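You operate a simulated robot arm through the tools that you are given. There is no shell and no other tool. Be economical: measure what you need, move in short steps, check, and stop when the job is done.

The job below is to be done with a simulated two-armed robot. You get a single attempt, and the scene is never put back.

JOB
Fetch the green ring from the island top and set it on the gold nut. Take the green mix cap and put it on the grey compass. Fetch the brown cone and set it on the blue computer. Take the lid off the small jar on the teal mat and lay it down there. Put the blue mug in the rinse tank. Do these in any order. Set down upright: blue mug.

Only the result counts: the job must be done as asked and must still hold three seconds after the hand-in. Knocking over, shifting, dropping, spilling or breaking anything else fails it. Lids that push on must go on centred and level and be pressed home; caps that screw on are set level and turned clockwise until they are tight.

ROBOT AND FRAMES
Two 7-joint arms with two-finger parallel grippers on one trunk, on a base that drives. Base frame: it is fixed to the floor where the robot stands at the start and does not move with it; the origin is under the middle of the robot, x ahead of it, y to its left, z up. Lengths are in mm, angles in rad, forces in N, time in s.
The left shoulder is at the start at [70, 178, 1070], the right one opposite. With the tool pointing down near the work surface each hand reaches from about 300 to 740 mm from the robot's upright axis, wherever it stands, measured 20 degrees to its own side. Places, roughly: blue computer [-250, -3000, 750]; blue mug (12x8x10 cm) [-2100, -3100, 1400]; brown cone (3x3x3 cm) [2600, -1100, 900]; gold nut (5x4x3 cm) [900, -200, 900]; green mix cap [750, -250, 1000]; green ring (3x4x2 cm) [500, -100, 900]; grey compass [500, 0, 750]; rinse tank [1000, -3200, 700]; small jar [2500, 1000, 750]. Payload 3.43 kg a hand.
Tool frame (each hand has its own): the origin (TCP) lies between the finger pads and is the grasp point; the fingertips stand 30 mm ahead of it; z points along the fingers, y is the line along which they close. Largest opening 94 mm; finger width 28, thickness 10; the body of the gripper, 50 by 96 mm, starts 55 mm behind the TCP.
Orientation is told as [roll, pitch, yaw] about the base's x, y, z axes, in that order, counted from this pose: with the fingers straight down and closing along the base's y, the tool's x points along the base's -x, its y along +y and its z along -z.

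CONTROLS
- The arms move only by the tool send_rows. It takes "left_targets", "right_targets" or both (then of equal length, played together; a hand with none holds still); each is a list of rows, each an object (a shift or turn left out is 0, a gripper value left out holds the last) with "delta_rot": the turn, a rotation vector about the tool's x, y, z in rad, a list of three; "offset": the shift along the tool's x, y, z in mm, a list of three; "gripper": the opening in per cent of the stroke, from 0 (shut) to 100 (fully open). In form: [{"delta_rot": [ax, ay, az], "offset": [dx, dy, dz], "gripper": gripper}, ...]. A call has 1 to 8 rows; each row is the pose to reach, as a shift and turn from the pose commanded when the call began, along the tool's axes at that moment. A row lasts 0.2 s, in which the tool goes at most 50 mm and 0.15 rad; a call with a longer step from one row to the next is refused whole, and so is a gripper value outside its range. Where a pose cannot be reached the arm comes as near as it can. A force on the tool above 40 N (or 10 N above the force at the start of the call, whichever is more), or a blocked arm, ends the call early, and 0.2 s more pass. Each finger travels about 153 mm/s and halts on what it meets, pressing with about 28 N; the grip force reading is that of the motor and also rises with nothing between the fingers. The clock runs only during rows and for 0.2 s after the last one: add rows that repeat a pose to give the fingers time. It gives the time, the measured TCP pose, the force on the tool (base axes), the opening and the grip force at its end, in the units of the frame above (readings bear some noise), with the torque about the TCP (base axes, N m) and any sound that the robot's microphone picked up.
- Cameras (640 x 400 px; columns grow to the right, rows downward): "scene" is now at [133.9, -20.1, 1382]; the picture's right is [-0.24, -0.97, -0.00], its down [-0.60, 0.15, -0.79] and it looks along [0.76, -0.19, -0.62] (base axes); focal length 278 px, centre (320, 200). "left" rides on the left gripper at [76, -14, -102] in its tool frame; the picture's right is [0.18, 0.98, 0.00], its down [-0.75, 0.14, -0.64] and it looks along [-0.63, 0.12, 0.77] (tool axes); focal length 243 px, centre (320, 200). "right" rides on the right gripper at [76, 14, -103] in its tool frame; the picture's right is [-0.18, 0.98, 0.00], its down [-0.75, -0.14, -0.64] and it looks along [-0.63, -0.12, 0.77] (tool axes); focal length 243 px, centre (320, 200). There is no depth. A picture from a camera that has moved, and an enlarged one, comes with that camera's place and axes in the base frame and with its lens.
- capture(camera): a new picture of that camera. It takes no simulated time.
- lift_body(by): slides the trunk up (or, below 0, down) by that many mm; the arms and the scene camera ride with it, the base frame stays. It gives what a move gives, with no picture.
- drive_base(legs): drives the robot by 1 to 6 legs, each [ahead, turn to the left] in mm and rad, along the robot's own axes; the way and the turn of a leg run together, so that a leg with both is an arc; at most 1500 mm and 3.142 rad a leg. The arms and the cameras ride along, it lands a little off, and it stops where it bumps. It gives what a move gives.
- turn_head(pan, tilt): turns the head with the scene camera to pan (to the left, within 1.501 rad either way) and tilt (down, from -0.506 to 1.204), counted from straight ahead of the robot. It gives what a move gives.
- zoom(camera, box): a new picture of the part [left, top, right, bottom] of that camera's present view, enlarged. It takes no simulated time.
- hand_in(): hands the job in; it is judged then, once.

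Work in short steps. Places have to be worked out from the pictures, the camera data and where the tool is seen: move nearer, look again, correct. Check each grasp and each placing, and mend what went wrong. You have 165 turns and 122 pictures in all, those below and enlarged ones among them. Open the grippers and draw the arms clear of the work before you hand the job in, unless the task says otherwise.

The tools are called after "Call:" as a command line: name --argument value ..., lists and objects as JSON in quotes. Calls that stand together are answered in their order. send_rows: Moves the arms, as the interface text tells. Its arguments: {"type":"object","properties":{"left_targets":{"type":"array","items":{"type":"object","properties":{"delta_rot":{"type":"array","items":{"type":"number"}},"offset":{"type":"array","items":{"type":"number"}},"gripper":{"type":"number"}}}},"right_targets":{"type":"array","items":{"type":"object","properties":{"delta_rot":{"type":"array","items":{"type":"number"}},"offset":{"type":"array","items":{"type":"number"}},"gripper":{"type":"number"}}}}},"required":[]} The other tools are called the same way: lift_body (by) slides the trunk up or down; drive_base (legs) drives the base; turn_head (pan, tilt) turns the head that bears the scene camera; capture (camera) takes a picture; zoom (camera, box) takes an enlarged picture of a part of a camera's view; hand_in () hands the job in.

At the start:

```text
t: 0.0
left_ee_pos: [531.5, 123.7, 1177.9]
left_tcp_rot: [0.0, 0.001, 0.004]
left_wrist_force: [0.7, 0.6, 0.0]
left_moment: [-0.03, -0.01, 0.0]
left_opening: 94.0
left_gripper_force: 0.2
right_ee_pos: [387.0, -358.1, 1141.2]
right_tcp_rot: [-0.001, -0.001, 0.002]
right_wrist_force: [-0.6, -0.2, -0.3]
right_moment: [0.07, 0.01, 0.01]
right_opening: 94.1
right_gripper_force: 0.0
trunk travel left (down, up): [-650.0, 190.0]
robot x, y, heading: [0.9, -1.7, 0.002]
head pan, tilt: [-0.244, 0.668]
```

scene: 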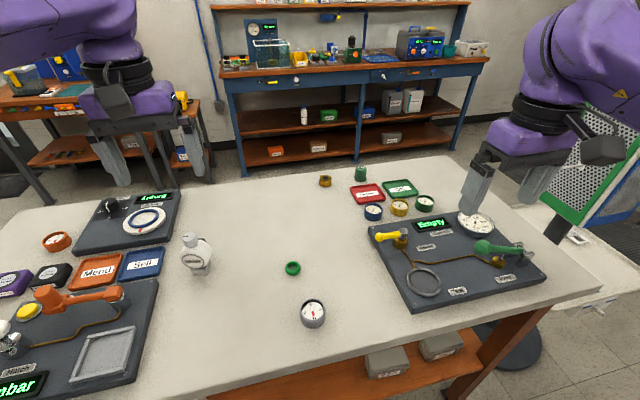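
right: 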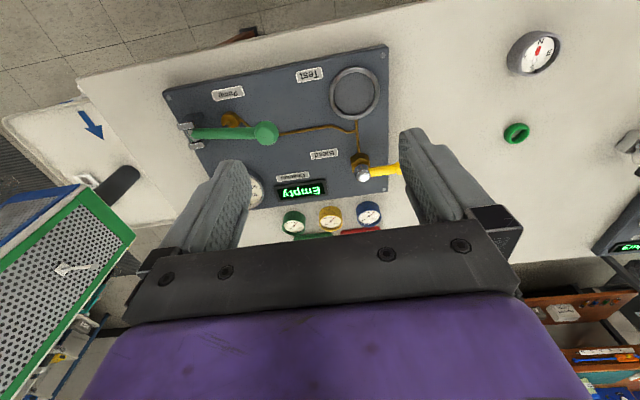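
left: 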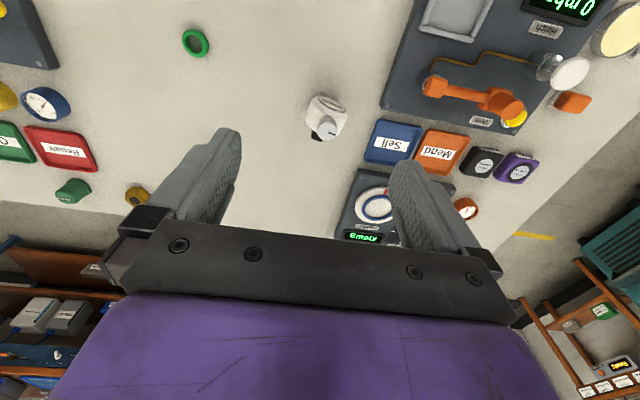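

I look closer at the island objects first: ring, nut, cap and compass.

Call:
zoom --camera "scene" --box '[240, 150, 480, 340]'

Call:
zoom --camera "left" --box '[0, 60, 220, 220]'

```text
2.11 times, centred on (360, 245) of scene
camera zoom: at [133.9, -20.1, 1382.0], right [-0.24, -0.97, 0.0], down [-0.6, 0.15, -0.79], along [0.76, -0.19, -0.62], focal length 585 px, centre (236, 105)
```

zoom: 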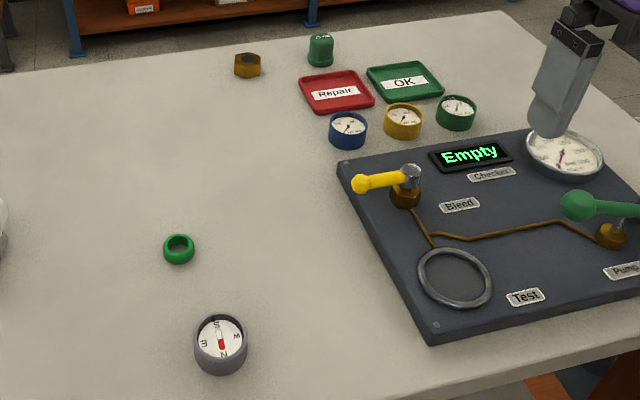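

```text
2.50 times, centred on (110, 140) of left
camera zoom: at [455.9, 110.4, 1280.1], right [-0.19, 0.98, 0.0], down [0.75, 0.14, 0.64], along [0.63, 0.12, -0.77], focal length 606 px, centre (845, 350)
```

zoom: 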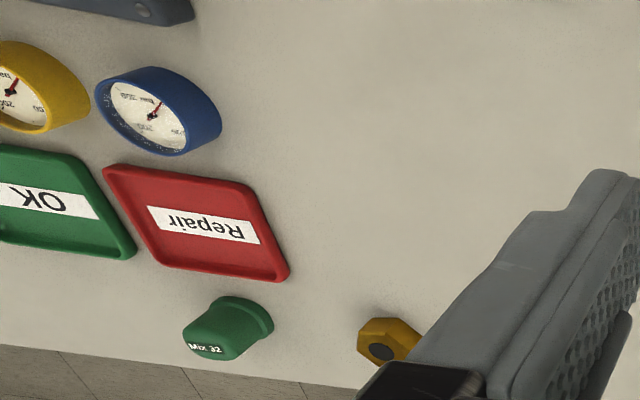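

Triangulating the ring from three cameras gives about (540,-57,860), table top about 850. I swing the left arm clear and bring the right hand above the ring.

Call:
send_rows --right_targets '[{"offset": [-19, 37, 23]}, {"offset": [-38, 74, 46]}, {"offset": [-57, 111, 69]}, {"offset": [-76, 148, 92]}, {"offset": [-95, 185, 115]}, {"offset": [-114, 222, 138]}, {"offset": [-133, 260, 161]}, {"offset": [-152, 301, 181]}]' --left_targets '[{"offset": [5, 25, 0]}, {"offset": [10, 50, 0]}, {"offset": [15, 75, 0]}, {"offset": [20, 100, 0]}, {"offset": [25, 125, 0]}, {"offset": [30, 150, 0]}, {"offset": [35, 175, 0]}, {"offset": [40, 190, 0]}]'

Call:
capture --camera "right"

Call:
turn_head --pan 0 --tilt 1.2

Call:
capture --camera "scene"

```text
t: 1.8
left_ee_pos: [492.3, 316.9, 1174.4]
left_tcp_rot: [-0.001, 0.002, 0.002]
left_wrist_force: [0.3, 1.0, 0.0]
left_moment: [-0.04, -0.01, 0.01]
left_opening: 94.1
left_gripper_force: 0.1
right_ee_pos: [537.3, -53.3, 959.9]
right_tcp_rot: [-0.002, 0.0, 0.003]
right_wrist_force: [-0.2, 0.1, 0.2]
right_moment: [0.01, -0.02, 0.0]
right_opening: 94.0
right_gripper_force: 0.1
trunk travel left (down, up): [-650.0, 190.0]
robot x, y, heading: [0.3, -0.3, -0.001]
head pan, tilt: [-0.244, 0.668]
```

```text
116 pictures are left
camera right: at [461.2, -40.9, 1062.7], right [0.18, 0.98, 0.0], down [0.75, -0.14, 0.64], along [0.63, -0.12, -0.77], focal length 243 px, centre (320, 200)
```

right: 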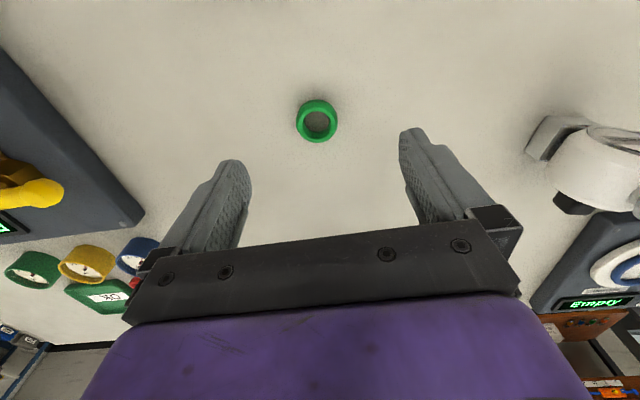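

```text
t: 2.8
left_ee_pos: [492.8, 312.9, 1175.2]
left_tcp_rot: [0.0, 0.0, 0.001]
left_wrist_force: [0.7, -0.4, 0.4]
left_moment: [-0.02, 0.0, 0.0]
left_opening: 94.3
left_gripper_force: 0.0
right_ee_pos: [536.8, -56.5, 962.0]
right_tcp_rot: [0.0, -0.002, 0.002]
right_wrist_force: [0.2, -0.3, -0.4]
right_moment: [-0.03, 0.01, 0.0]
right_opening: 94.2
right_gripper_force: 0.1
trunk travel left (down, up): [-650.0, 190.0]
robot x, y, heading: [0.2, 0.5, -0.001]
head pan, tilt: [0.0, 1.201]
```

```text
115 pictures are left
camera scene: at [106.4, 1.1, 1343.3], right [0.0, -1.0, 0.0], down [-0.93, 0.0, -0.36], along [0.36, 0.0, -0.93], focal length 278 px, centre (320, 200)
```

scene: 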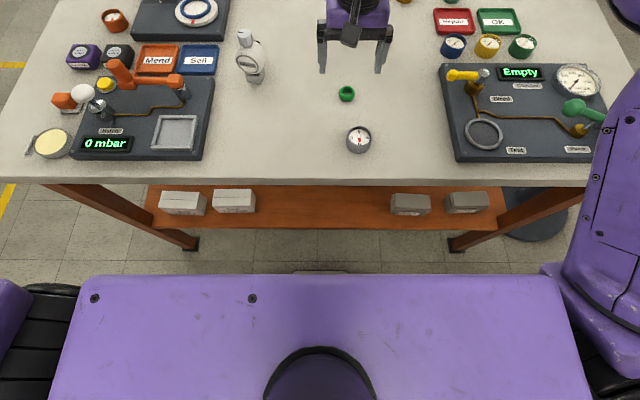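

The ring is at about (541,-58); I descend with fingertips just above the table and close.

Call:
send_rows --right_targets '[{"offset": [-2, -1, 40], "gripper": 70}, {"offset": [-2, -1, 76], "gripper": 60}, {"offset": [-2, -1, 76], "gripper": 60}, {"offset": [-2, -1, 76], "gripper": 10}, {"offset": [-2, -1, 76], "gripper": 10}, {"offset": [-2, -1, 76], "gripper": 10}]'

Call:
capture --camera "right"

```text
t: 3.7
left_ee_pos: [488.1, 313.8, 1176.9]
left_tcp_rot: [-0.001, -0.002, 0.0]
left_wrist_force: [-0.3, 0.0, -0.2]
left_moment: [0.03, -0.01, -0.02]
left_opening: 94.1
left_gripper_force: 0.0
right_ee_pos: [539.4, -56.8, 890.6]
right_tcp_rot: [0.002, -0.012, 0.003]
right_wrist_force: [-5.9, -1.4, 15.2]
right_moment: [-0.05, 0.19, 0.05]
right_opening: 28.7
right_gripper_force: 17.2
trunk travel left (down, up): [-650.0, 190.0]
robot x, y, heading: [1.3, -0.3, -0.001]
head pan, tilt: [0.0, 1.201]
stopped in row 4 (right hand): the force on the tool passed its limit at 171 N (the readings are from after the stop); the commanded pose is now the measured one
```

```text
114 pictures are left
camera right: at [461.1, -43.6, 991.7], right [0.18, 0.98, 0.0], down [0.75, -0.14, 0.65], along [0.64, -0.12, -0.76], focal length 243 px, centre (320, 200)
```

right: 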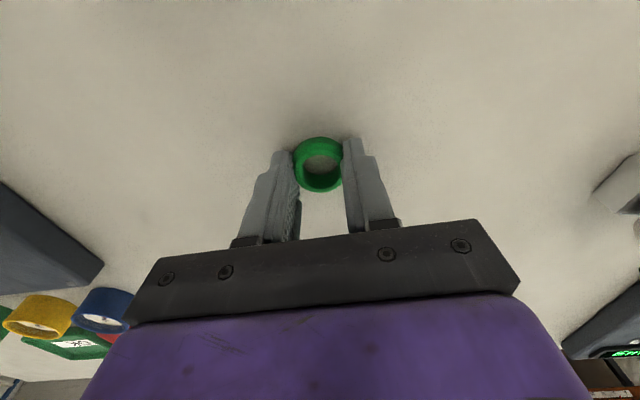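

The fingertips touched the table (top ≈ 860) and the ring now sits between the fingers at 29 mm. I raise gently and confirm the grip.

Call:
send_rows --right_targets '[{"offset": [0, 0, -2], "gripper": 5}, {"offset": [0, 0, -4], "gripper": 5}, {"offset": [0, 0, -40], "gripper": 5}, {"offset": [0, 0, -80], "gripper": 5}, {"offset": [20, -30, -110], "gripper": 5}, {"offset": [40, -60, -140], "gripper": 5}, {"offset": [60, -90, -170], "gripper": 5}, {"offset": [80, -120, -200], "gripper": 5}]'

Call:
capture --camera "right"

Call:
turn_head --pan -0.9 --tilt 0.4

Call:
capture --camera "scene"

Call:
turn_head --pan 0.9 --tilt 0.4

Call:
capture --camera "scene"

```text
t: 5.5
left_ee_pos: [490.6, 310.4, 1176.4]
left_tcp_rot: [0.004, -0.002, 0.0]
left_wrist_force: [-0.9, -0.4, 0.1]
left_moment: [0.06, -0.02, -0.03]
left_opening: 94.1
left_gripper_force: 0.1
right_ee_pos: [457.3, -178.5, 1088.5]
right_tcp_rot: [0.004, -0.008, 0.002]
right_wrist_force: [0.9, -0.5, -0.6]
right_moment: [0.01, -0.01, 0.0]
right_opening: 28.8
right_gripper_force: 27.9
trunk travel left (down, up): [-650.0, 190.0]
robot x, y, heading: [-1.9, 2.7, 0.003]
head pan, tilt: [0.0, 1.201]
```

```text
113 pictures are left
camera right: at [379.3, -164.3, 1190.9], right [0.18, 0.98, 0.01], down [0.75, -0.14, 0.65], along [0.64, -0.11, -0.76], focal length 243 px, centre (320, 200)
```

right: 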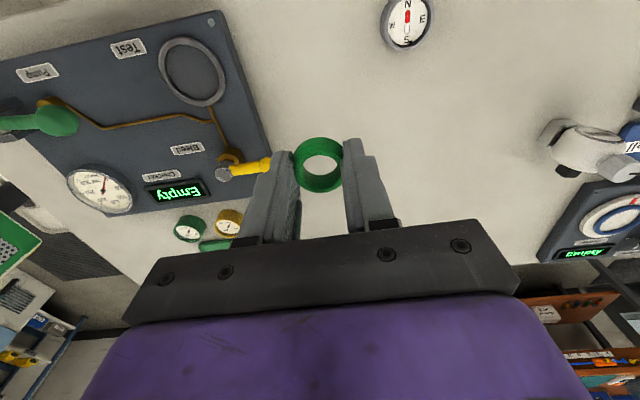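

```text
t: 6.7
left_ee_pos: [491.6, 313.7, 1176.5]
left_tcp_rot: [-0.001, -0.001, 0.001]
left_wrist_force: [0.2, 0.1, -0.6]
left_moment: [0.02, 0.0, -0.01]
left_opening: 94.2
left_gripper_force: 0.1
right_ee_pos: [457.9, -172.4, 1087.7]
right_tcp_rot: [0.003, -0.007, 0.002]
right_wrist_force: [0.0, 0.7, 0.2]
right_moment: [0.01, 0.0, 0.03]
right_opening: 28.5
right_gripper_force: 27.7
trunk travel left (down, up): [-650.0, 190.0]
robot x, y, heading: [-4.7, 0.6, -0.003]
head pan, tilt: [-0.901, 0.4]
```

```text
112 pictures are left
camera scene: at [108.0, -71.9, 1406.0], right [-0.78, -0.62, 0.0], down [-0.24, 0.31, -0.92], along [0.57, -0.72, -0.39], focal length 278 px, centre (320, 200)
```

scene: 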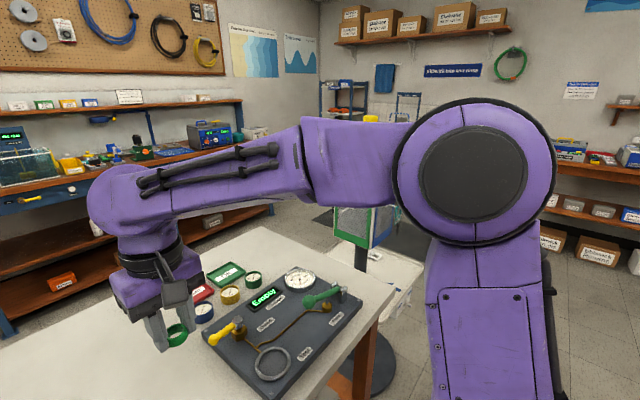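

```text
t: 8.5
left_ee_pos: [491.8, 314.4, 1174.0]
left_tcp_rot: [0.001, 0.002, 0.001]
left_wrist_force: [0.4, 0.1, 0.1]
left_moment: [-0.01, -0.02, 0.02]
left_opening: 93.9
left_gripper_force: 0.1
right_ee_pos: [457.7, -172.1, 1088.4]
right_tcp_rot: [0.002, -0.007, 0.003]
right_wrist_force: [-0.7, -0.5, 0.1]
right_moment: [-0.01, -0.02, 0.01]
right_opening: 28.9
right_gripper_force: 28.4
trunk travel left (down, up): [-650.0, 190.0]
robot x, y, heading: [1.1, 3.4, 0.001]
head pan, tilt: [0.901, 0.4]
```

```text
111 pictures are left
camera scene: at [108.0, 73.4, 1406.1], right [0.78, -0.62, 0.0], down [-0.24, -0.3, -0.92], along [0.57, 0.72, -0.39], focal length 278 px, centre (320, 200)
```

scene: 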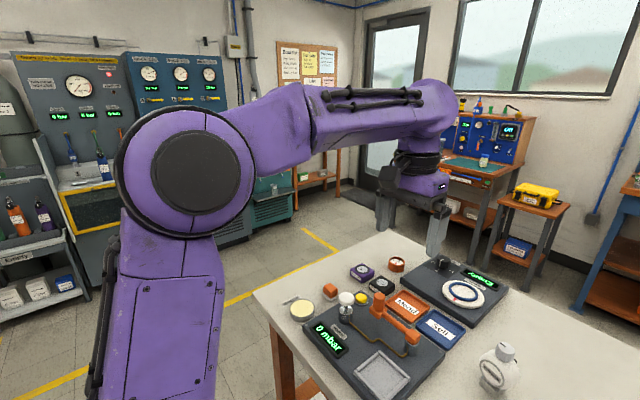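

Ring is firmly held (29 mm). The island's left side is free, so I tuck the hands, back off, and drive round the left end to the far side.

Call:
send_rows --right_targets '[{"offset": [15, -20, -20]}, {"offset": [30, -40, -40]}, {"offset": [50, -60, -60]}, {"offset": [60, -80, -80]}]' --left_targets '[{"offset": [25, -10, 0]}, {"offset": [50, -20, 0]}, {"offset": [75, -30, 0]}, {"offset": [95, -40, 0]}]'

Call:
drive_base --legs '[[-250, 0], [0, 1.571], [1300, 0], [0, -1.571], [1500, 0]]'

Call:
turn_head --pan -0.6 --tilt 0.5

Call:
capture --camera "scene"

```text
t: 9.5
left_ee_pos: [393.5, 272.8, 1177.6]
left_tcp_rot: [0.004, -0.003, 0.001]
left_wrist_force: [-0.4, -0.7, -0.4]
left_moment: [0.06, 0.0, -0.05]
left_opening: 94.1
left_gripper_force: 0.0
right_ee_pos: [395.9, -258.1, 1166.3]
right_tcp_rot: [0.001, -0.007, 0.002]
right_wrist_force: [0.1, -0.4, -1.0]
right_moment: [0.04, -0.02, -0.02]
right_opening: 28.6
right_gripper_force: 28.0
trunk travel left (down, up): [-650.0, 190.0]
robot x, y, heading: [-0.2, 1.5, -0.002]
head pan, tilt: [0.901, 0.4]
```

```text
t: 32.0
left_ee_pos: [1664.6, 1502.8, 1177.6]
left_tcp_rot: [0.0, -0.001, -0.045]
left_wrist_force: [0.5, -0.1, 1.0]
left_moment: [-0.03, 0.04, 0.04]
left_opening: 94.2
left_gripper_force: 0.0
right_ee_pos: [1641.8, 971.1, 1165.4]
right_tcp_rot: [0.002, -0.008, -0.045]
right_wrist_force: [-0.2, 0.6, -1.1]
right_moment: [0.02, -0.02, 0.0]
right_opening: 28.7
right_gripper_force: 27.9
trunk travel left (down, up): [-650.0, 190.0]
robot x, y, heading: [1256.4, 1250.0, -0.045]
head pan, tilt: [0.901, 0.4]
```

```text
t: 33.6
left_ee_pos: [1665.4, 1502.5, 1177.5]
left_tcp_rot: [0.0, 0.003, -0.045]
left_wrist_force: [0.0, -0.1, 0.2]
left_moment: [-0.01, 0.03, 0.0]
left_opening: 93.9
left_gripper_force: 0.1
right_ee_pos: [1641.5, 971.2, 1165.6]
right_tcp_rot: [0.002, -0.007, -0.046]
right_wrist_force: [-0.5, 0.4, -0.1]
right_moment: [0.0, -0.03, -0.01]
right_opening: 28.8
right_gripper_force: 27.9
trunk travel left (down, up): [-650.0, 190.0]
robot x, y, heading: [1259.8, 1248.1, -0.045]
head pan, tilt: [-0.6, 0.499]
```

```text
110 pictures are left
camera scene: at [1380.4, 1190.1, 1397.0], right [-0.6, -0.8, 0.0], down [-0.38, 0.29, -0.88], along [0.7, -0.53, -0.48], focal length 278 px, centre (320, 200)
```

scene: 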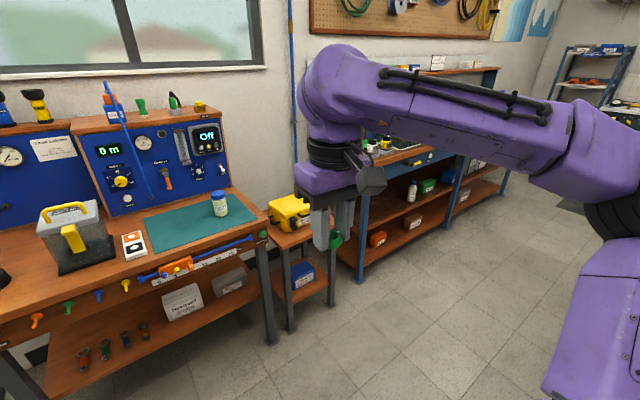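

Path was clear. I continue along the far side of the island and turn to face it.

Call:
drive_base --legs '[[140, 0], [0, -1.526], [1450, 0], [0, -1.571]]'

Call:
turn_head --pan 0 --tilt 1.0

Call:
capture --camera "scene"

```text
t: 49.4
left_ee_pos: [993.6, -498.7, 1176.3]
left_tcp_rot: [0.0, 0.0, 3.136]
left_wrist_force: [-0.4, -0.4, -0.1]
left_moment: [-0.02, -0.03, 0.02]
left_opening: 93.8
left_gripper_force: 0.1
right_ee_pos: [993.7, 32.2, 1165.6]
right_tcp_rot: [0.0, -0.008, 3.137]
right_wrist_force: [-0.7, -1.1, -0.7]
right_moment: [0.01, 0.01, 0.04]
right_opening: 28.4
right_gripper_force: 27.4
trunk travel left (down, up): [-650.0, 190.0]
robot x, y, heading: [1392.4, -224.1, 3.133]
head pan, tilt: [-0.6, 0.499]
```

```text
t: 50.4
left_ee_pos: [992.6, -499.0, 1177.4]
left_tcp_rot: [0.0, 0.001, 3.136]
left_wrist_force: [-0.6, -0.3, -0.2]
left_moment: [0.0, 0.0, -0.02]
left_opening: 93.8
left_gripper_force: 0.1
right_ee_pos: [994.4, 34.5, 1166.6]
right_tcp_rot: [0.001, -0.009, 3.137]
right_wrist_force: [-0.1, -0.1, 0.0]
right_moment: [0.01, 0.0, 0.0]
right_opening: 28.8
right_gripper_force: 28.3
trunk travel left (down, up): [-650.0, 190.0]
robot x, y, heading: [1388.2, -225.4, 3.135]
head pan, tilt: [0.0, 1.0]
```

```text
109 pictures are left
camera scene: at [1270.0, -227.3, 1355.9], right [0.01, 1.0, 0.0], down [0.84, -0.01, -0.54], along [-0.54, 0.0, -0.84], focal length 278 px, centre (320, 200)
```

scene: 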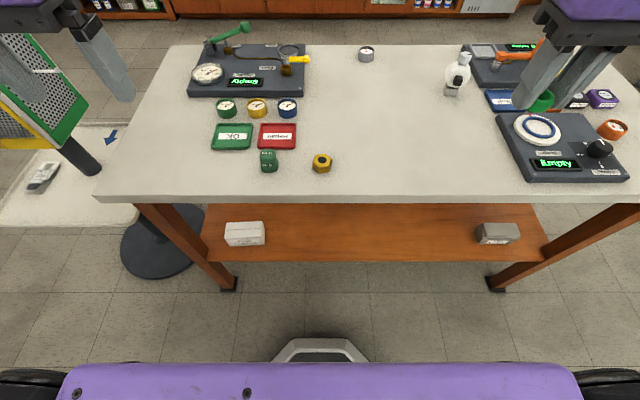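

Nut is at about (853,-223), cap about (852,-345). I bring the ring above the nut at a safe height and look with the hand camera.

Call:
send_rows --right_targets '[{"offset": [-18, 32, 18]}, {"offset": [-36, 64, 36]}, {"offset": [-54, 96, 54]}, {"offset": [-72, 128, 72]}, {"offset": [-90, 160, 90]}, {"offset": [-108, 192, 108]}, {"offset": [-126, 225, 126]}, {"offset": [-141, 257, 146]}]'

Call:
capture --camera "right"

Call:
capture --camera "left"

```text
t: 52.2
left_ee_pos: [991.9, -500.6, 1177.6]
left_tcp_rot: [-0.002, 0.002, 3.135]
left_wrist_force: [0.2, 0.2, -0.7]
left_moment: [0.05, 0.0, 0.0]
left_opening: 93.9
left_gripper_force: 0.0
right_ee_pos: [850.8, -224.9, 1020.5]
right_tcp_rot: [-0.002, -0.008, 3.136]
right_wrist_force: [0.3, -0.1, 1.1]
right_moment: [0.01, -0.04, 0.03]
right_opening: 28.5
right_gripper_force: 28.1
trunk travel left (down, up): [-650.0, 190.0]
robot x, y, heading: [1391.5, -226.9, 3.135]
head pan, tilt: [0.0, 1.0]
```

```text
108 pictures are left
camera right: at [927.1, -242.4, 1122.5], right [-0.19, -0.98, 0.0], down [-0.75, 0.14, 0.65], along [-0.64, 0.12, -0.76], focal length 243 px, centre (320, 200)
```

right: 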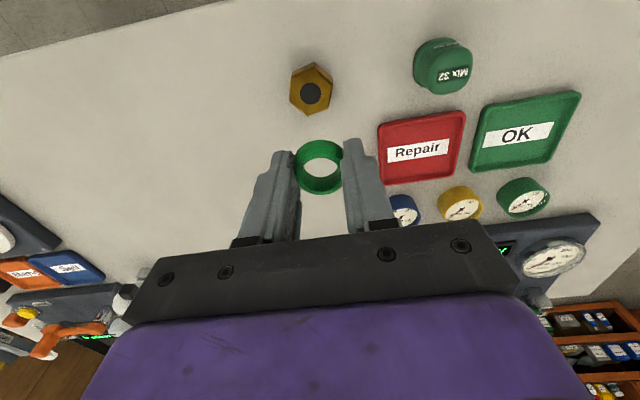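

```text
107 pictures are left
camera left: at [1068.7, -485.9, 1279.3], right [0.18, -0.98, 0.0], down [-0.76, -0.14, 0.64], along [-0.63, -0.11, -0.77], focal length 243 px, centre (320, 200)
```

left: 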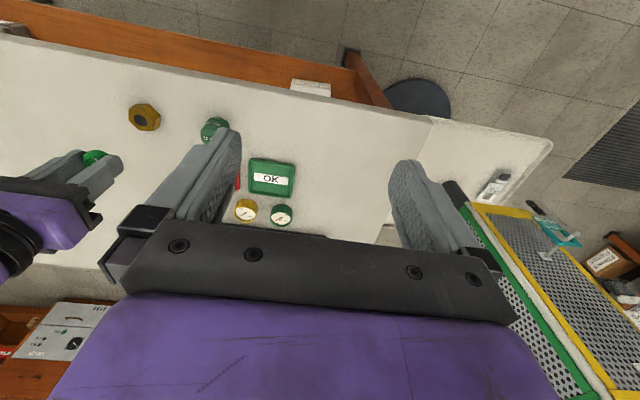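

Nut centre estimates to about (861,-222). I shift over it, come down to roughly 30 mm above it, and re-check.

Call:
send_rows --right_targets '[{"offset": [10, -4, 30]}, {"offset": [10, -4, 68]}, {"offset": [10, -4, 68]}]'

Call:
zoom --camera "right" --box '[220, 60, 420, 220]'

Call:
zoom --camera "scene" --box '[230, 100, 390, 200]'

```text
t: 53.0
left_ee_pos: [993.5, -499.1, 1177.3]
left_tcp_rot: [0.0, 0.0, 3.137]
left_wrist_force: [0.4, 0.1, 0.3]
left_moment: [-0.03, 0.04, 0.01]
left_opening: 94.0
left_gripper_force: 0.0
right_ee_pos: [863.4, -219.7, 954.1]
right_tcp_rot: [0.001, -0.008, 3.137]
right_wrist_force: [0.1, 0.5, -0.6]
right_moment: [0.01, 0.0, -0.03]
right_opening: 28.6
right_gripper_force: 28.2
trunk travel left (down, up): [-650.0, 190.0]
robot x, y, heading: [1393.2, -227.2, 3.133]
head pan, tilt: [0.0, 1.0]
```

```text
2.50 times, centred on (320, 140) of right
camera zoom: at [939.9, -235.9, 1056.4], right [-0.19, -0.98, 0.0], down [-0.75, 0.15, 0.65], along [-0.64, 0.12, -0.76], focal length 606 px, centre (320, 350)
```

zoom: 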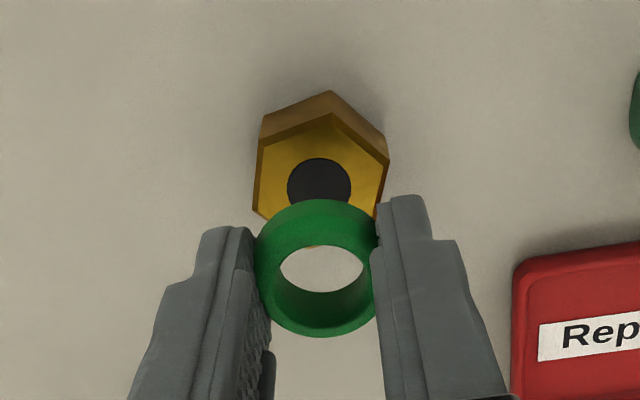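

```text
4.00 times, centred on (310, 150) of scene
camera zoom: at [1270.8, -227.2, 1356.0], right [0.01, 1.0, 0.0], down [0.84, -0.01, -0.54], along [-0.54, 0.0, -0.84], focal length 1112 px, centre (360, 400)
```

zoom: 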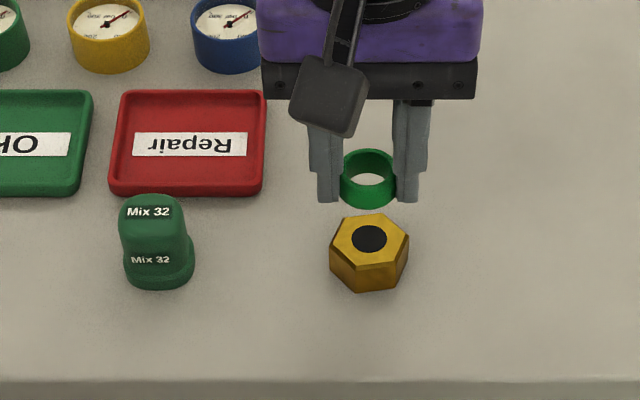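

Ring and nut agree to within about 2 mm. I descend slowly until contact.

Call:
send_rows --right_targets '[{"offset": [2, 0, 15]}, {"offset": [2, 0, 23]}, {"offset": [2, 0, 25]}, {"offset": [2, 0, 27]}, {"offset": [2, 0, 29]}]'

Call:
zoom --camera "right" --box '[220, 60, 420, 220]'

Call:
zoom --camera "scene" --box '[230, 100, 390, 200]'

```text
t: 54.2
left_ee_pos: [992.5, -499.6, 1177.6]
left_tcp_rot: [-0.001, -0.001, 3.137]
left_wrist_force: [0.0, -0.3, -0.5]
left_moment: [-0.02, -0.05, 0.01]
left_opening: 94.2
left_gripper_force: 0.0
right_ee_pos: [862.3, -217.9, 924.4]
right_tcp_rot: [0.001, -0.009, 3.137]
right_wrist_force: [-0.4, -0.4, -0.8]
right_moment: [-0.02, -0.03, 0.05]
right_opening: 29.0
right_gripper_force: 27.9
trunk travel left (down, up): [-650.0, 190.0]
robot x, y, heading: [1388.9, -229.3, 3.133]
head pan, tilt: [0.0, 1.0]
```

```text
2.50 times, centred on (320, 140) of right
camera zoom: at [939.5, -234.8, 1026.4], right [-0.19, -0.98, 0.0], down [-0.75, 0.15, 0.65], along [-0.64, 0.12, -0.76], focal length 606 px, centre (320, 350)
```

zoom: 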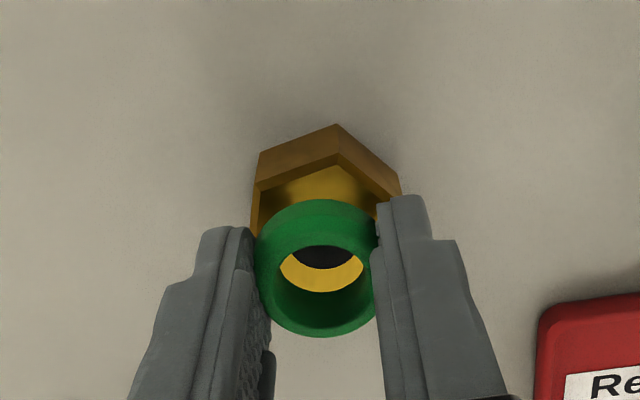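

```text
4.00 times, centred on (310, 150) of scene
camera zoom: at [1270.0, -227.6, 1355.9], right [0.01, 1.0, 0.0], down [0.84, -0.01, -0.54], along [-0.54, 0.0, -0.84], focal length 1112 px, centre (360, 400)
```

zoom: 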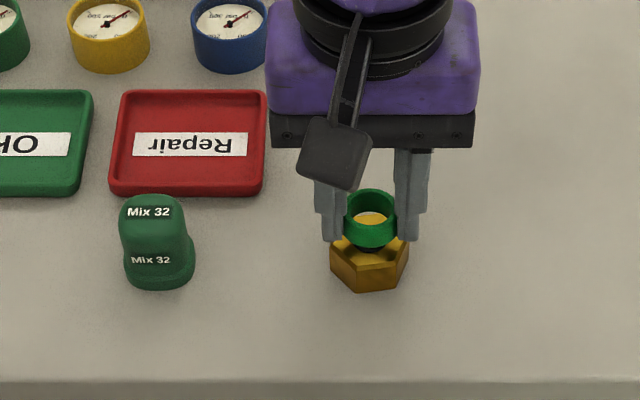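

No contact yet; alignment is good. I continue down in 2 mm steps.

Call:
send_rows --right_targets '[{"offset": [1.5, 0, 2]}, {"offset": [1.5, 0, 4]}, {"offset": [1.5, 0, 5.5]}, {"offset": [1.5, 0, 7]}, {"offset": [1.5, 0, 7]}]'

Call:
zoom --camera "right" --box '[220, 60, 420, 220]'

```text
t: 55.4
left_ee_pos: [991.8, -499.4, 1178.2]
left_tcp_rot: [0.001, 0.0, 3.135]
left_wrist_force: [0.6, -0.4, 1.0]
left_moment: [-0.04, -0.03, 0.0]
left_opening: 93.9
left_gripper_force: 0.0
right_ee_pos: [863.8, -220.3, 918.9]
right_tcp_rot: [0.002, -0.009, 3.136]
right_wrist_force: [0.2, -0.4, 0.4]
right_moment: [0.0, 0.02, 0.01]
right_opening: 28.7
right_gripper_force: 28.4
trunk travel left (down, up): [-650.0, 190.0]
robot x, y, heading: [1389.3, -228.9, 3.132]
head pan, tilt: [0.0, 1.0]
```

```text
2.50 times, centred on (320, 140) of right
camera zoom: at [940.1, -235.1, 1019.7], right [-0.19, -0.98, 0.0], down [-0.75, 0.15, 0.65], along [-0.64, 0.12, -0.76], focal length 606 px, centre (320, 350)
```

zoom: 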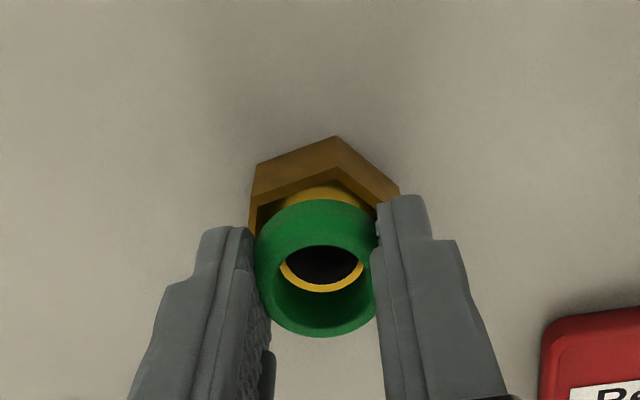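

Still no contact, concentric. Continue.

Call:
send_rows --right_targets '[{"offset": [0, 0, 1.5]}, {"offset": [0, 0, 3]}, {"offset": [0, 0, 4]}, {"offset": [0, 0, 5]}, {"offset": [0, 0, 6]}, {"offset": [0, 0, 6]}]'

Call:
zoom --camera "scene" --box '[280, 130, 360, 180]'

```text
t: 56.8
left_ee_pos: [994.3, -499.4, 1176.9]
left_tcp_rot: [-0.001, 0.001, 3.138]
left_wrist_force: [-0.5, -0.4, 0.1]
left_moment: [0.01, 0.01, 0.02]
left_opening: 94.2
left_gripper_force: 0.1
right_ee_pos: [863.7, -219.5, 912.1]
right_tcp_rot: [0.004, -0.008, 3.133]
right_wrist_force: [-0.9, -1.2, 4.4]
right_moment: [-0.03, 0.08, 0.02]
right_opening: 28.8
right_gripper_force: 27.8
trunk travel left (down, up): [-650.0, 190.0]
robot x, y, heading: [1386.8, -228.6, 3.134]
head pan, tilt: [0.0, 1.0]
```

```text
8.00 times, centred on (320, 155) of scene
camera zoom: at [1270.5, -227.9, 1356.0], right [0.01, 1.0, 0.0], down [0.84, -0.01, -0.54], along [-0.54, 0.0, -0.84], focal length 2225 px, centre (320, 560)
```

zoom: 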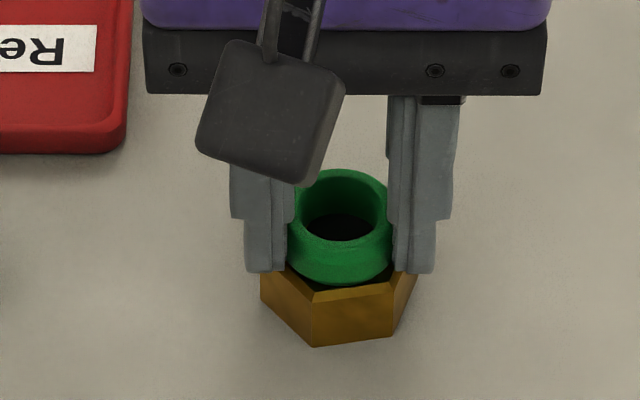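

Contact (4 N); I release and lift off.

Call:
send_rows --right_targets '[{"offset": [0, 0, 0], "gripper": 45}, {"offset": [0, 0, 0], "gripper": 60}, {"offset": [0, 0, 0], "gripper": 60}, {"offset": [0, 0, -20], "gripper": 60}, {"offset": [0, 0, -50], "gripper": 60}, {"offset": [0, -10, -98], "gripper": 90}, {"offset": [0, -40, -130], "gripper": 100}, {"offset": [0, -80, -160], "gripper": 100}]'

Call:
zoom --camera "scene" --box '[240, 115, 360, 190]'

Call:
capture --camera "right"

```text
t: 58.6
left_ee_pos: [993.6, -498.3, 1178.8]
left_tcp_rot: [-0.001, -0.003, 3.136]
left_wrist_force: [0.4, 0.7, -0.7]
left_moment: [-0.04, 0.05, 0.02]
left_opening: 93.9
left_gripper_force: 0.0
right_ee_pos: [867.2, -138.7, 1070.9]
right_tcp_rot: [0.002, -0.006, 3.135]
right_wrist_force: [0.6, 0.9, 0.5]
right_moment: [-0.03, -0.01, -0.01]
right_opening: 93.9
right_gripper_force: 0.1
trunk travel left (down, up): [-650.0, 190.0]
robot x, y, heading: [1388.3, -227.8, 3.134]
head pan, tilt: [0.0, 1.0]
```

```text
5.33 times, centred on (300, 152) of scene
camera zoom: at [1271.1, -225.6, 1355.9], right [0.01, 1.0, 0.0], down [0.84, -0.01, -0.54], along [-0.54, 0.0, -0.84], focal length 1483 px, centre (427, 453)
```

zoom: 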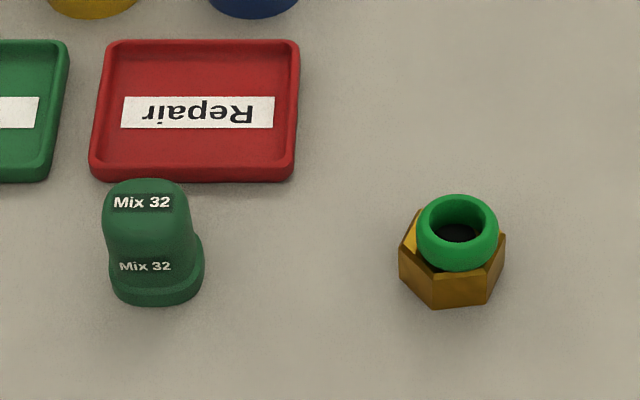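

```text
99 pictures are left
camera right: at [944.9, -153.8, 1172.4], right [-0.19, -0.98, 0.0], down [-0.75, 0.15, 0.65], along [-0.64, 0.12, -0.76], focal length 243 px, centre (320, 200)
```

right: 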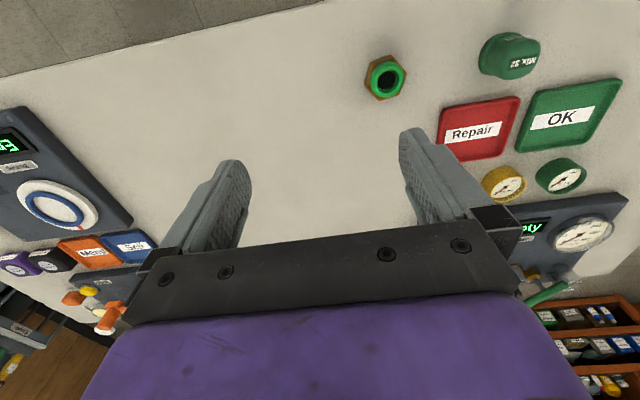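

Ring sits on the nut. Now I take the cap (~(861,-340)) with the right hand, which may be able to reach the compass from here later; the left hand moves outward to give room.

Call:
send_rows --right_targets '[{"offset": [-1, 40, 12]}, {"offset": [-2, 80, 24]}, {"offset": [-3, 120, 36]}, {"offset": [-4, 160, 48]}, {"offset": [-6, 201, 60]}, {"offset": [-6, 201, 75]}]' --left_targets '[{"offset": [0, 20, 0]}, {"offset": [0, 40, 0]}, {"offset": [0, 60, 0]}, {"offset": [0, 80, 0]}, {"offset": [0, 80, 0]}, {"offset": [0, 80, 0]}]'

Call:
capture --camera "right"

Call:
zoom --camera "scene" --box '[240, 115, 360, 190]'

```text
t: 60.0
left_ee_pos: [993.5, -578.5, 1176.6]
left_tcp_rot: [-0.002, 0.001, 3.138]
left_wrist_force: [-0.2, 0.0, 0.2]
left_moment: [-0.02, 0.01, -0.03]
left_opening: 93.8
left_gripper_force: 0.0
right_ee_pos: [848.7, -328.3, 1005.8]
right_tcp_rot: [0.028, -0.006, 3.106]
right_wrist_force: [1.5, -0.1, 0.8]
right_moment: [-0.02, 0.0, 0.0]
right_opening: 93.9
right_gripper_force: 0.2
trunk travel left (down, up): [-650.0, 190.0]
robot x, y, heading: [1391.2, -226.4, 3.135]
head pan, tilt: [0.0, 1.0]
```

```text
98 pictures are left
camera right: at [924.9, -343.8, 1108.4], right [-0.22, -0.98, 0.03], down [-0.74, 0.18, 0.64], along [-0.63, 0.12, -0.76], focal length 243 px, centre (320, 200)
```

right: 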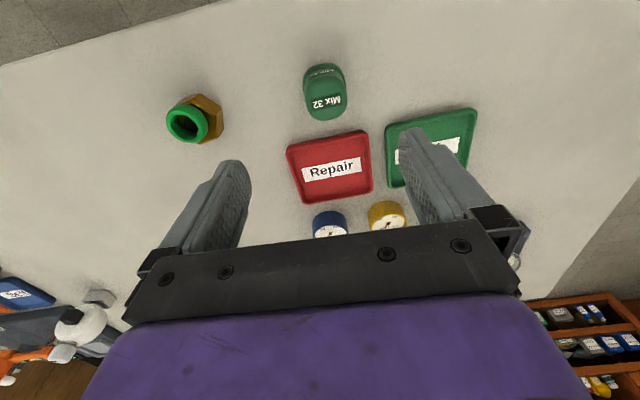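

```text
5.33 times, centred on (300, 152) of scene
camera zoom: at [1271.1, -226.9, 1356.0], right [0.01, 1.0, 0.0], down [0.84, -0.01, -0.54], along [-0.54, 0.0, -0.84], focal length 1483 px, centre (427, 453)
```

zoom: 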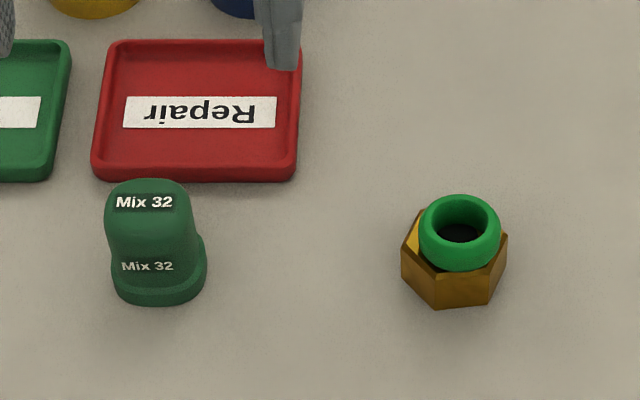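

The right arm is at its cross-body limit (12 mm short, twisted). I'll square it back a little, then turn the base 0.25 rad left so the cap comes in front of it.

Call:
send_rows --right_targets '[{"offset": [0, -40, -20]}, {"offset": [0, -80, -40]}]' --left_targets '[{"offset": [10, -40, 0]}, {"offset": [20, -70, 0]}]'

Call:
drive_base --legs '[[0, 0.25]]'

Call:
capture --camera "right"

```text
t: 60.6
left_ee_pos: [1012.1, -504.9, 1178.4]
left_tcp_rot: [0.001, -0.002, 3.138]
left_wrist_force: [0.8, 0.1, 0.4]
left_moment: [-0.02, 0.03, 0.04]
left_opening: 93.9
left_gripper_force: 0.1
right_ee_pos: [858.3, -257.5, 1035.9]
right_tcp_rot: [0.002, -0.012, 3.137]
right_wrist_force: [1.5, 0.7, 0.7]
right_moment: [-0.02, 0.03, 0.01]
right_opening: 94.1
right_gripper_force: 0.2
trunk travel left (down, up): [-650.0, 190.0]
robot x, y, heading: [1391.7, -230.5, 3.133]
head pan, tilt: [0.0, 1.0]
```

```text
t: 61.8
left_ee_pos: [1092.5, -594.2, 1177.9]
left_tcp_rot: [-0.001, -0.001, -2.898]
left_wrist_force: [0.1, -0.5, 0.1]
left_moment: [-0.02, -0.04, 0.04]
left_opening: 93.8
left_gripper_force: 0.1
right_ee_pos: [880.9, -390.3, 1035.9]
right_tcp_rot: [0.001, -0.006, -2.896]
right_wrist_force: [0.0, 0.1, -0.1]
right_moment: [-0.04, 0.0, 0.01]
right_opening: 94.0
right_gripper_force: 0.1
trunk travel left (down, up): [-650.0, 190.0]
robot x, y, heading: [1389.5, -227.8, -2.899]
head pan, tilt: [0.0, 1.0]
```

```text
96 pictures are left
camera right: at [959.0, -386.6, 1137.3], right [0.06, -1.0, 0.0], down [-0.76, -0.04, 0.65], along [-0.65, -0.04, -0.76], focal length 243 px, centre (320, 200)
```

right: 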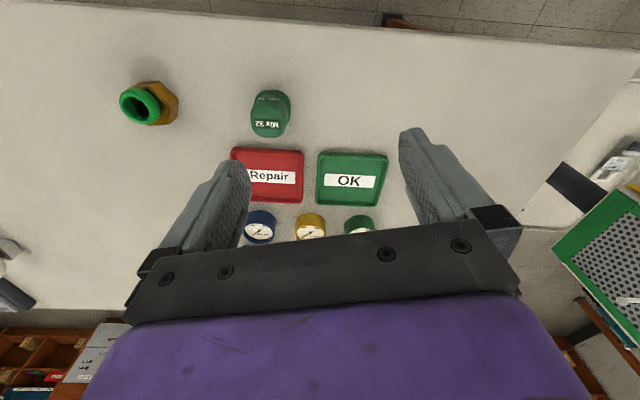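

Cap body at about (857,-340). I move above it.

Call:
send_rows --right_targets '[{"offset": [-5, -27, 30]}, {"offset": [-10, -54, 60], "gripper": 80}, {"offset": [-10, -54, 76], "gripper": 75}, {"offset": [-10, -54, 76], "gripper": 75}]'

Call:
zoom --camera "right" --box '[200, 20, 440, 220]'

Call:
turn_head --pan -0.1 --tilt 1.0

Call:
zoom --camera "scene" --box '[220, 100, 380, 200]'

```text
t: 62.8
left_ee_pos: [1092.1, -594.0, 1178.2]
left_tcp_rot: [0.001, 0.001, -2.897]
left_wrist_force: [0.4, -0.6, 0.4]
left_moment: [0.0, -0.04, -0.03]
left_opening: 94.0
left_gripper_force: 0.1
right_ee_pos: [856.3, -339.3, 961.3]
right_tcp_rot: [0.003, -0.009, -2.897]
right_wrist_force: [1.0, -0.5, -0.3]
right_moment: [0.0, -0.02, -0.02]
right_opening: 70.5
right_gripper_force: 0.0
trunk travel left (down, up): [-650.0, 190.0]
robot x, y, heading: [1389.9, -229.2, -2.899]
head pan, tilt: [0.0, 1.0]
```

```text
2.00 times, centred on (320, 120) of right
camera zoom: at [934.2, -336.2, 1062.8], right [0.06, -1.0, 0.0], down [-0.76, -0.04, 0.65], along [-0.65, -0.04, -0.76], focal length 485 px, centre (320, 360)
```

zoom: 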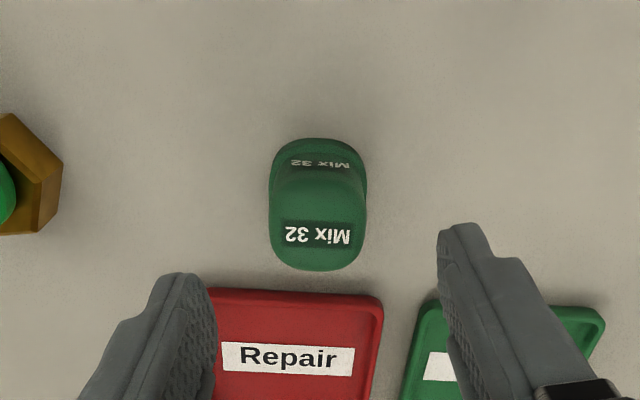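

```text
t: 63.5
left_ee_pos: [1092.5, -594.3, 1177.9]
left_tcp_rot: [0.0, 0.0, -2.9]
left_wrist_force: [0.3, 0.2, -0.2]
left_moment: [-0.01, 0.0, 0.0]
left_opening: 94.0
left_gripper_force: 0.2
right_ee_pos: [856.6, -341.0, 961.1]
right_tcp_rot: [-0.002, -0.01, -2.897]
right_wrist_force: [0.2, 0.1, -0.2]
right_moment: [-0.01, -0.04, 0.02]
right_opening: 70.5
right_gripper_force: 0.1
trunk travel left (down, up): [-650.0, 190.0]
robot x, y, heading: [1389.3, -232.2, -2.899]
head pan, tilt: [-0.099, 1.0]
```

```text
4.00 times, centred on (300, 150) of scene
camera zoom: at [1272.3, -250.4, 1355.9], right [-0.14, 0.99, 0.0], down [0.83, 0.12, -0.54], along [-0.53, -0.08, -0.84], focal length 1112 px, centre (400, 400)
```

zoom: 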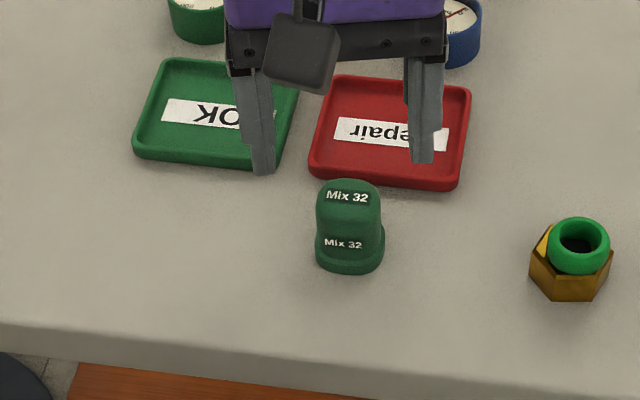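

Cap axis ≈ (860,-341), top ≈ 905. I descend so the tips are at about 876 and close.

Call:
send_rows --right_targets '[{"offset": [3, 0, 30]}, {"offset": [3, 0, 56]}, {"offset": [3, 0, 56]}, {"offset": [3, 0, 56], "gripper": 30}, {"offset": [3, 0, 56], "gripper": 10}, {"offset": [3, 0, 56], "gripper": 10}]'

Call:
zoom --camera "right" --box '[200, 60, 440, 260]'

```text
t: 64.9
left_ee_pos: [1092.6, -595.3, 1178.3]
left_tcp_rot: [0.001, 0.0, -2.897]
left_wrist_force: [0.3, -0.1, 0.1]
left_moment: [0.01, 0.02, -0.01]
left_opening: 94.1
left_gripper_force: 0.0
right_ee_pos: [860.5, -340.9, 905.6]
right_tcp_rot: [0.0, -0.009, -2.897]
right_wrist_force: [-0.1, -0.3, 1.0]
right_moment: [-0.03, -0.05, -0.01]
right_opening: 43.5
right_gripper_force: 28.2
trunk travel left (down, up): [-650.0, 190.0]
robot x, y, heading: [1386.6, -228.8, -2.903]
head pan, tilt: [-0.099, 1.0]
```

```text
2.00 times, centred on (320, 160) of right
camera zoom: at [938.5, -336.7, 1006.9], right [0.06, -1.0, 0.0], down [-0.76, -0.04, 0.65], along [-0.65, -0.04, -0.76], focal length 485 px, centre (320, 280)
```

zoom: 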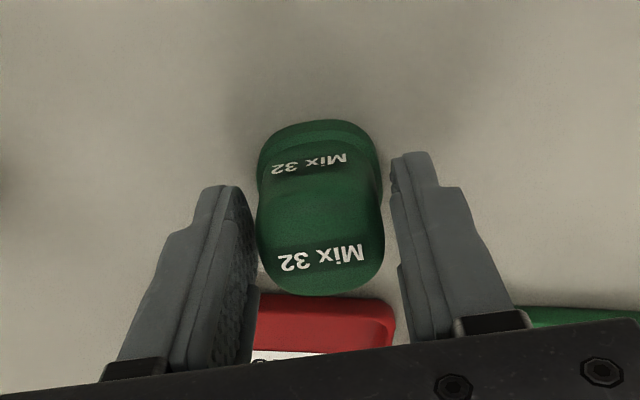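

Fingers halted at 43.5 mm on the cap. Lift and look.

Call:
send_rows --right_targets '[{"offset": [0, 0, -5]}, {"offset": [0, 0, -40]}, {"offset": [0, 0, -80]}, {"offset": [0, 0, -125]}]'

Call:
capture --camera "right"

```text
t: 65.9
left_ee_pos: [1092.3, -594.3, 1177.6]
left_tcp_rot: [0.0, -0.001, -2.9]
left_wrist_force: [0.7, 0.4, -0.4]
left_moment: [0.0, 0.03, -0.02]
left_opening: 94.0
left_gripper_force: 0.1
right_ee_pos: [862.0, -339.8, 1027.3]
right_tcp_rot: [-0.002, -0.007, -2.896]
right_wrist_force: [-0.3, 0.0, -0.4]
right_moment: [0.0, 0.01, 0.01]
right_opening: 43.7
right_gripper_force: 27.8
trunk travel left (down, up): [-650.0, 190.0]
robot x, y, heading: [1389.5, -226.8, -2.897]
head pan, tilt: [-0.099, 1.0]
```

```text
92 pictures are left
camera right: at [940.2, -335.8, 1131.1], right [0.06, -1.0, 0.0], down [-0.76, -0.04, 0.65], along [-0.65, -0.04, -0.76], focal length 243 px, centre (320, 200)
```

right: 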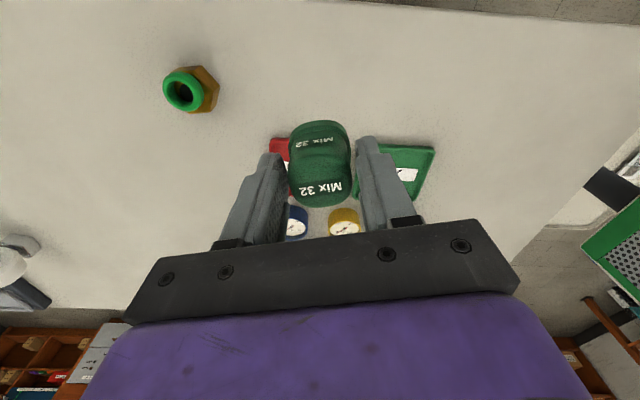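

Cap is held. I turn back square to the island and creep toward it to bring the compass within reach.

Call:
drive_base --legs '[[0, -0.243], [185, 0]]'

Call:
turn_head --pan -0.15 --tilt 0.9

Call:
capture --camera "scene"

```text
t: 68.3
left_ee_pos: [827.8, -510.8, 1178.1]
left_tcp_rot: [-0.001, 0.001, -3.14]
left_wrist_force: [-1.3, -0.6, -0.3]
left_moment: [-0.01, 0.02, 0.01]
left_opening: 93.9
left_gripper_force: 0.1
right_ee_pos: [665.6, -210.0, 1028.7]
right_tcp_rot: [-0.001, -0.01, -3.14]
right_wrist_force: [-0.2, 0.2, -1.2]
right_moment: [-0.02, 0.0, 0.0]
right_opening: 43.5
right_gripper_force: 28.2
trunk travel left (down, up): [-650.0, 190.0]
robot x, y, heading: [1204.5, -228.8, 3.145]
head pan, tilt: [-0.099, 1.0]
```

```text
t: 69.0
left_ee_pos: [826.9, -510.4, 1176.7]
left_tcp_rot: [-0.001, 0.001, -3.142]
left_wrist_force: [0.2, 0.0, 0.1]
left_moment: [0.01, 0.0, 0.02]
left_opening: 94.0
left_gripper_force: 0.0
right_ee_pos: [663.8, -209.2, 1027.1]
right_tcp_rot: [0.001, -0.007, -3.14]
right_wrist_force: [-0.2, -0.5, -0.4]
right_moment: [0.0, -0.04, 0.01]
right_opening: 43.6
right_gripper_force: 27.6
trunk travel left (down, up): [-650.0, 190.0]
robot x, y, heading: [1203.1, -228.7, 3.141]
head pan, tilt: [-0.15, 0.901]
```

```text
91 pictures are left
camera scene: at [1079.3, -216.9, 1363.0], right [0.15, 0.99, 0.0], down [0.78, -0.12, -0.62], along [-0.61, 0.09, -0.78], focal length 278 px, centre (320, 200)
```

scene: 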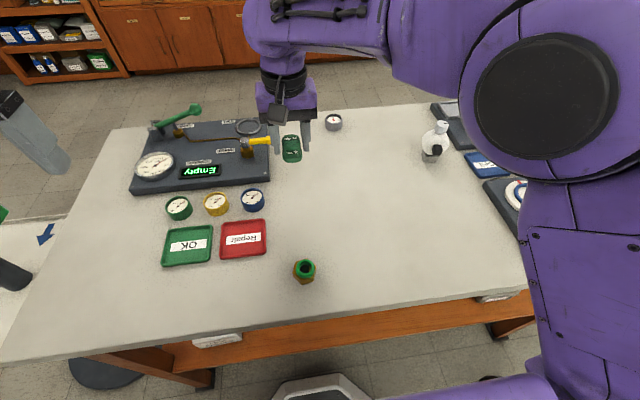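

Compass ≈ (430,-82). Another 60 mm forward puts it within straight-down reach; bumper to shelf still has room.

Call:
drive_base --legs '[[60, 0]]'

Call:
send_rows --right_targets '[{"offset": [-20, -25, 0]}, {"offset": [-40, -50, 0]}, {"offset": [-60, -75, 0]}, {"offset": [-80, -100, 0]}, {"offset": [-100, -127, 0]}]'

Call:
capture --camera "right"

```text
t: 69.9
left_ee_pos: [772.2, -511.2, 1179.6]
left_tcp_rot: [-0.001, -0.006, -3.14]
left_wrist_force: [0.3, 0.8, 0.3]
left_moment: [0.01, 0.02, -0.01]
left_opening: 93.9
left_gripper_force: 0.0
right_ee_pos: [608.3, -210.4, 1030.0]
right_tcp_rot: [0.001, -0.012, -3.141]
right_wrist_force: [-0.3, -0.1, -0.1]
right_moment: [0.0, 0.02, -0.04]
right_opening: 43.6
right_gripper_force: 27.9
trunk travel left (down, up): [-650.0, 190.0]
robot x, y, heading: [1143.3, -227.6, 3.138]
head pan, tilt: [-0.15, 0.901]
```

```text
t: 71.1
left_ee_pos: [767.5, -509.9, 1178.4]
left_tcp_rot: [0.0, 0.0, -3.143]
left_wrist_force: [0.1, 0.6, -0.2]
left_moment: [-0.01, -0.01, -0.01]
left_opening: 93.9
left_gripper_force: 0.0
right_ee_pos: [502.9, -81.4, 1026.3]
right_tcp_rot: [0.0, -0.005, -3.139]
right_wrist_force: [-0.3, 0.8, -0.4]
right_moment: [-0.02, -0.05, -0.01]
right_opening: 43.5
right_gripper_force: 27.8
trunk travel left (down, up): [-650.0, 190.0]
robot x, y, heading: [1144.8, -233.6, 3.138]
head pan, tilt: [-0.15, 0.901]
```

```text
90 pictures are left
camera right: at [579.7, -96.1, 1129.1], right [-0.18, -0.98, 0.0], down [-0.75, 0.14, 0.65], along [-0.64, 0.12, -0.76], focal length 243 px, centre (320, 200)
```

right: 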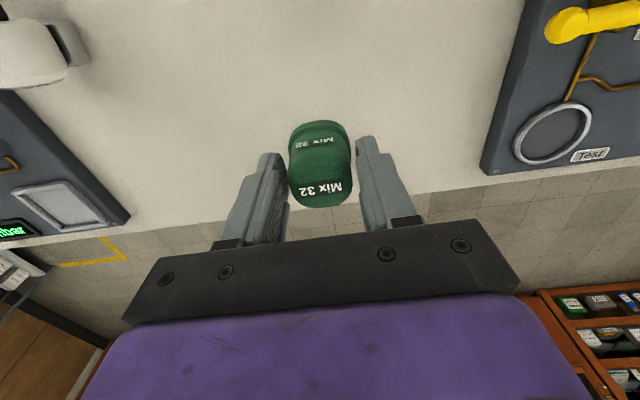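

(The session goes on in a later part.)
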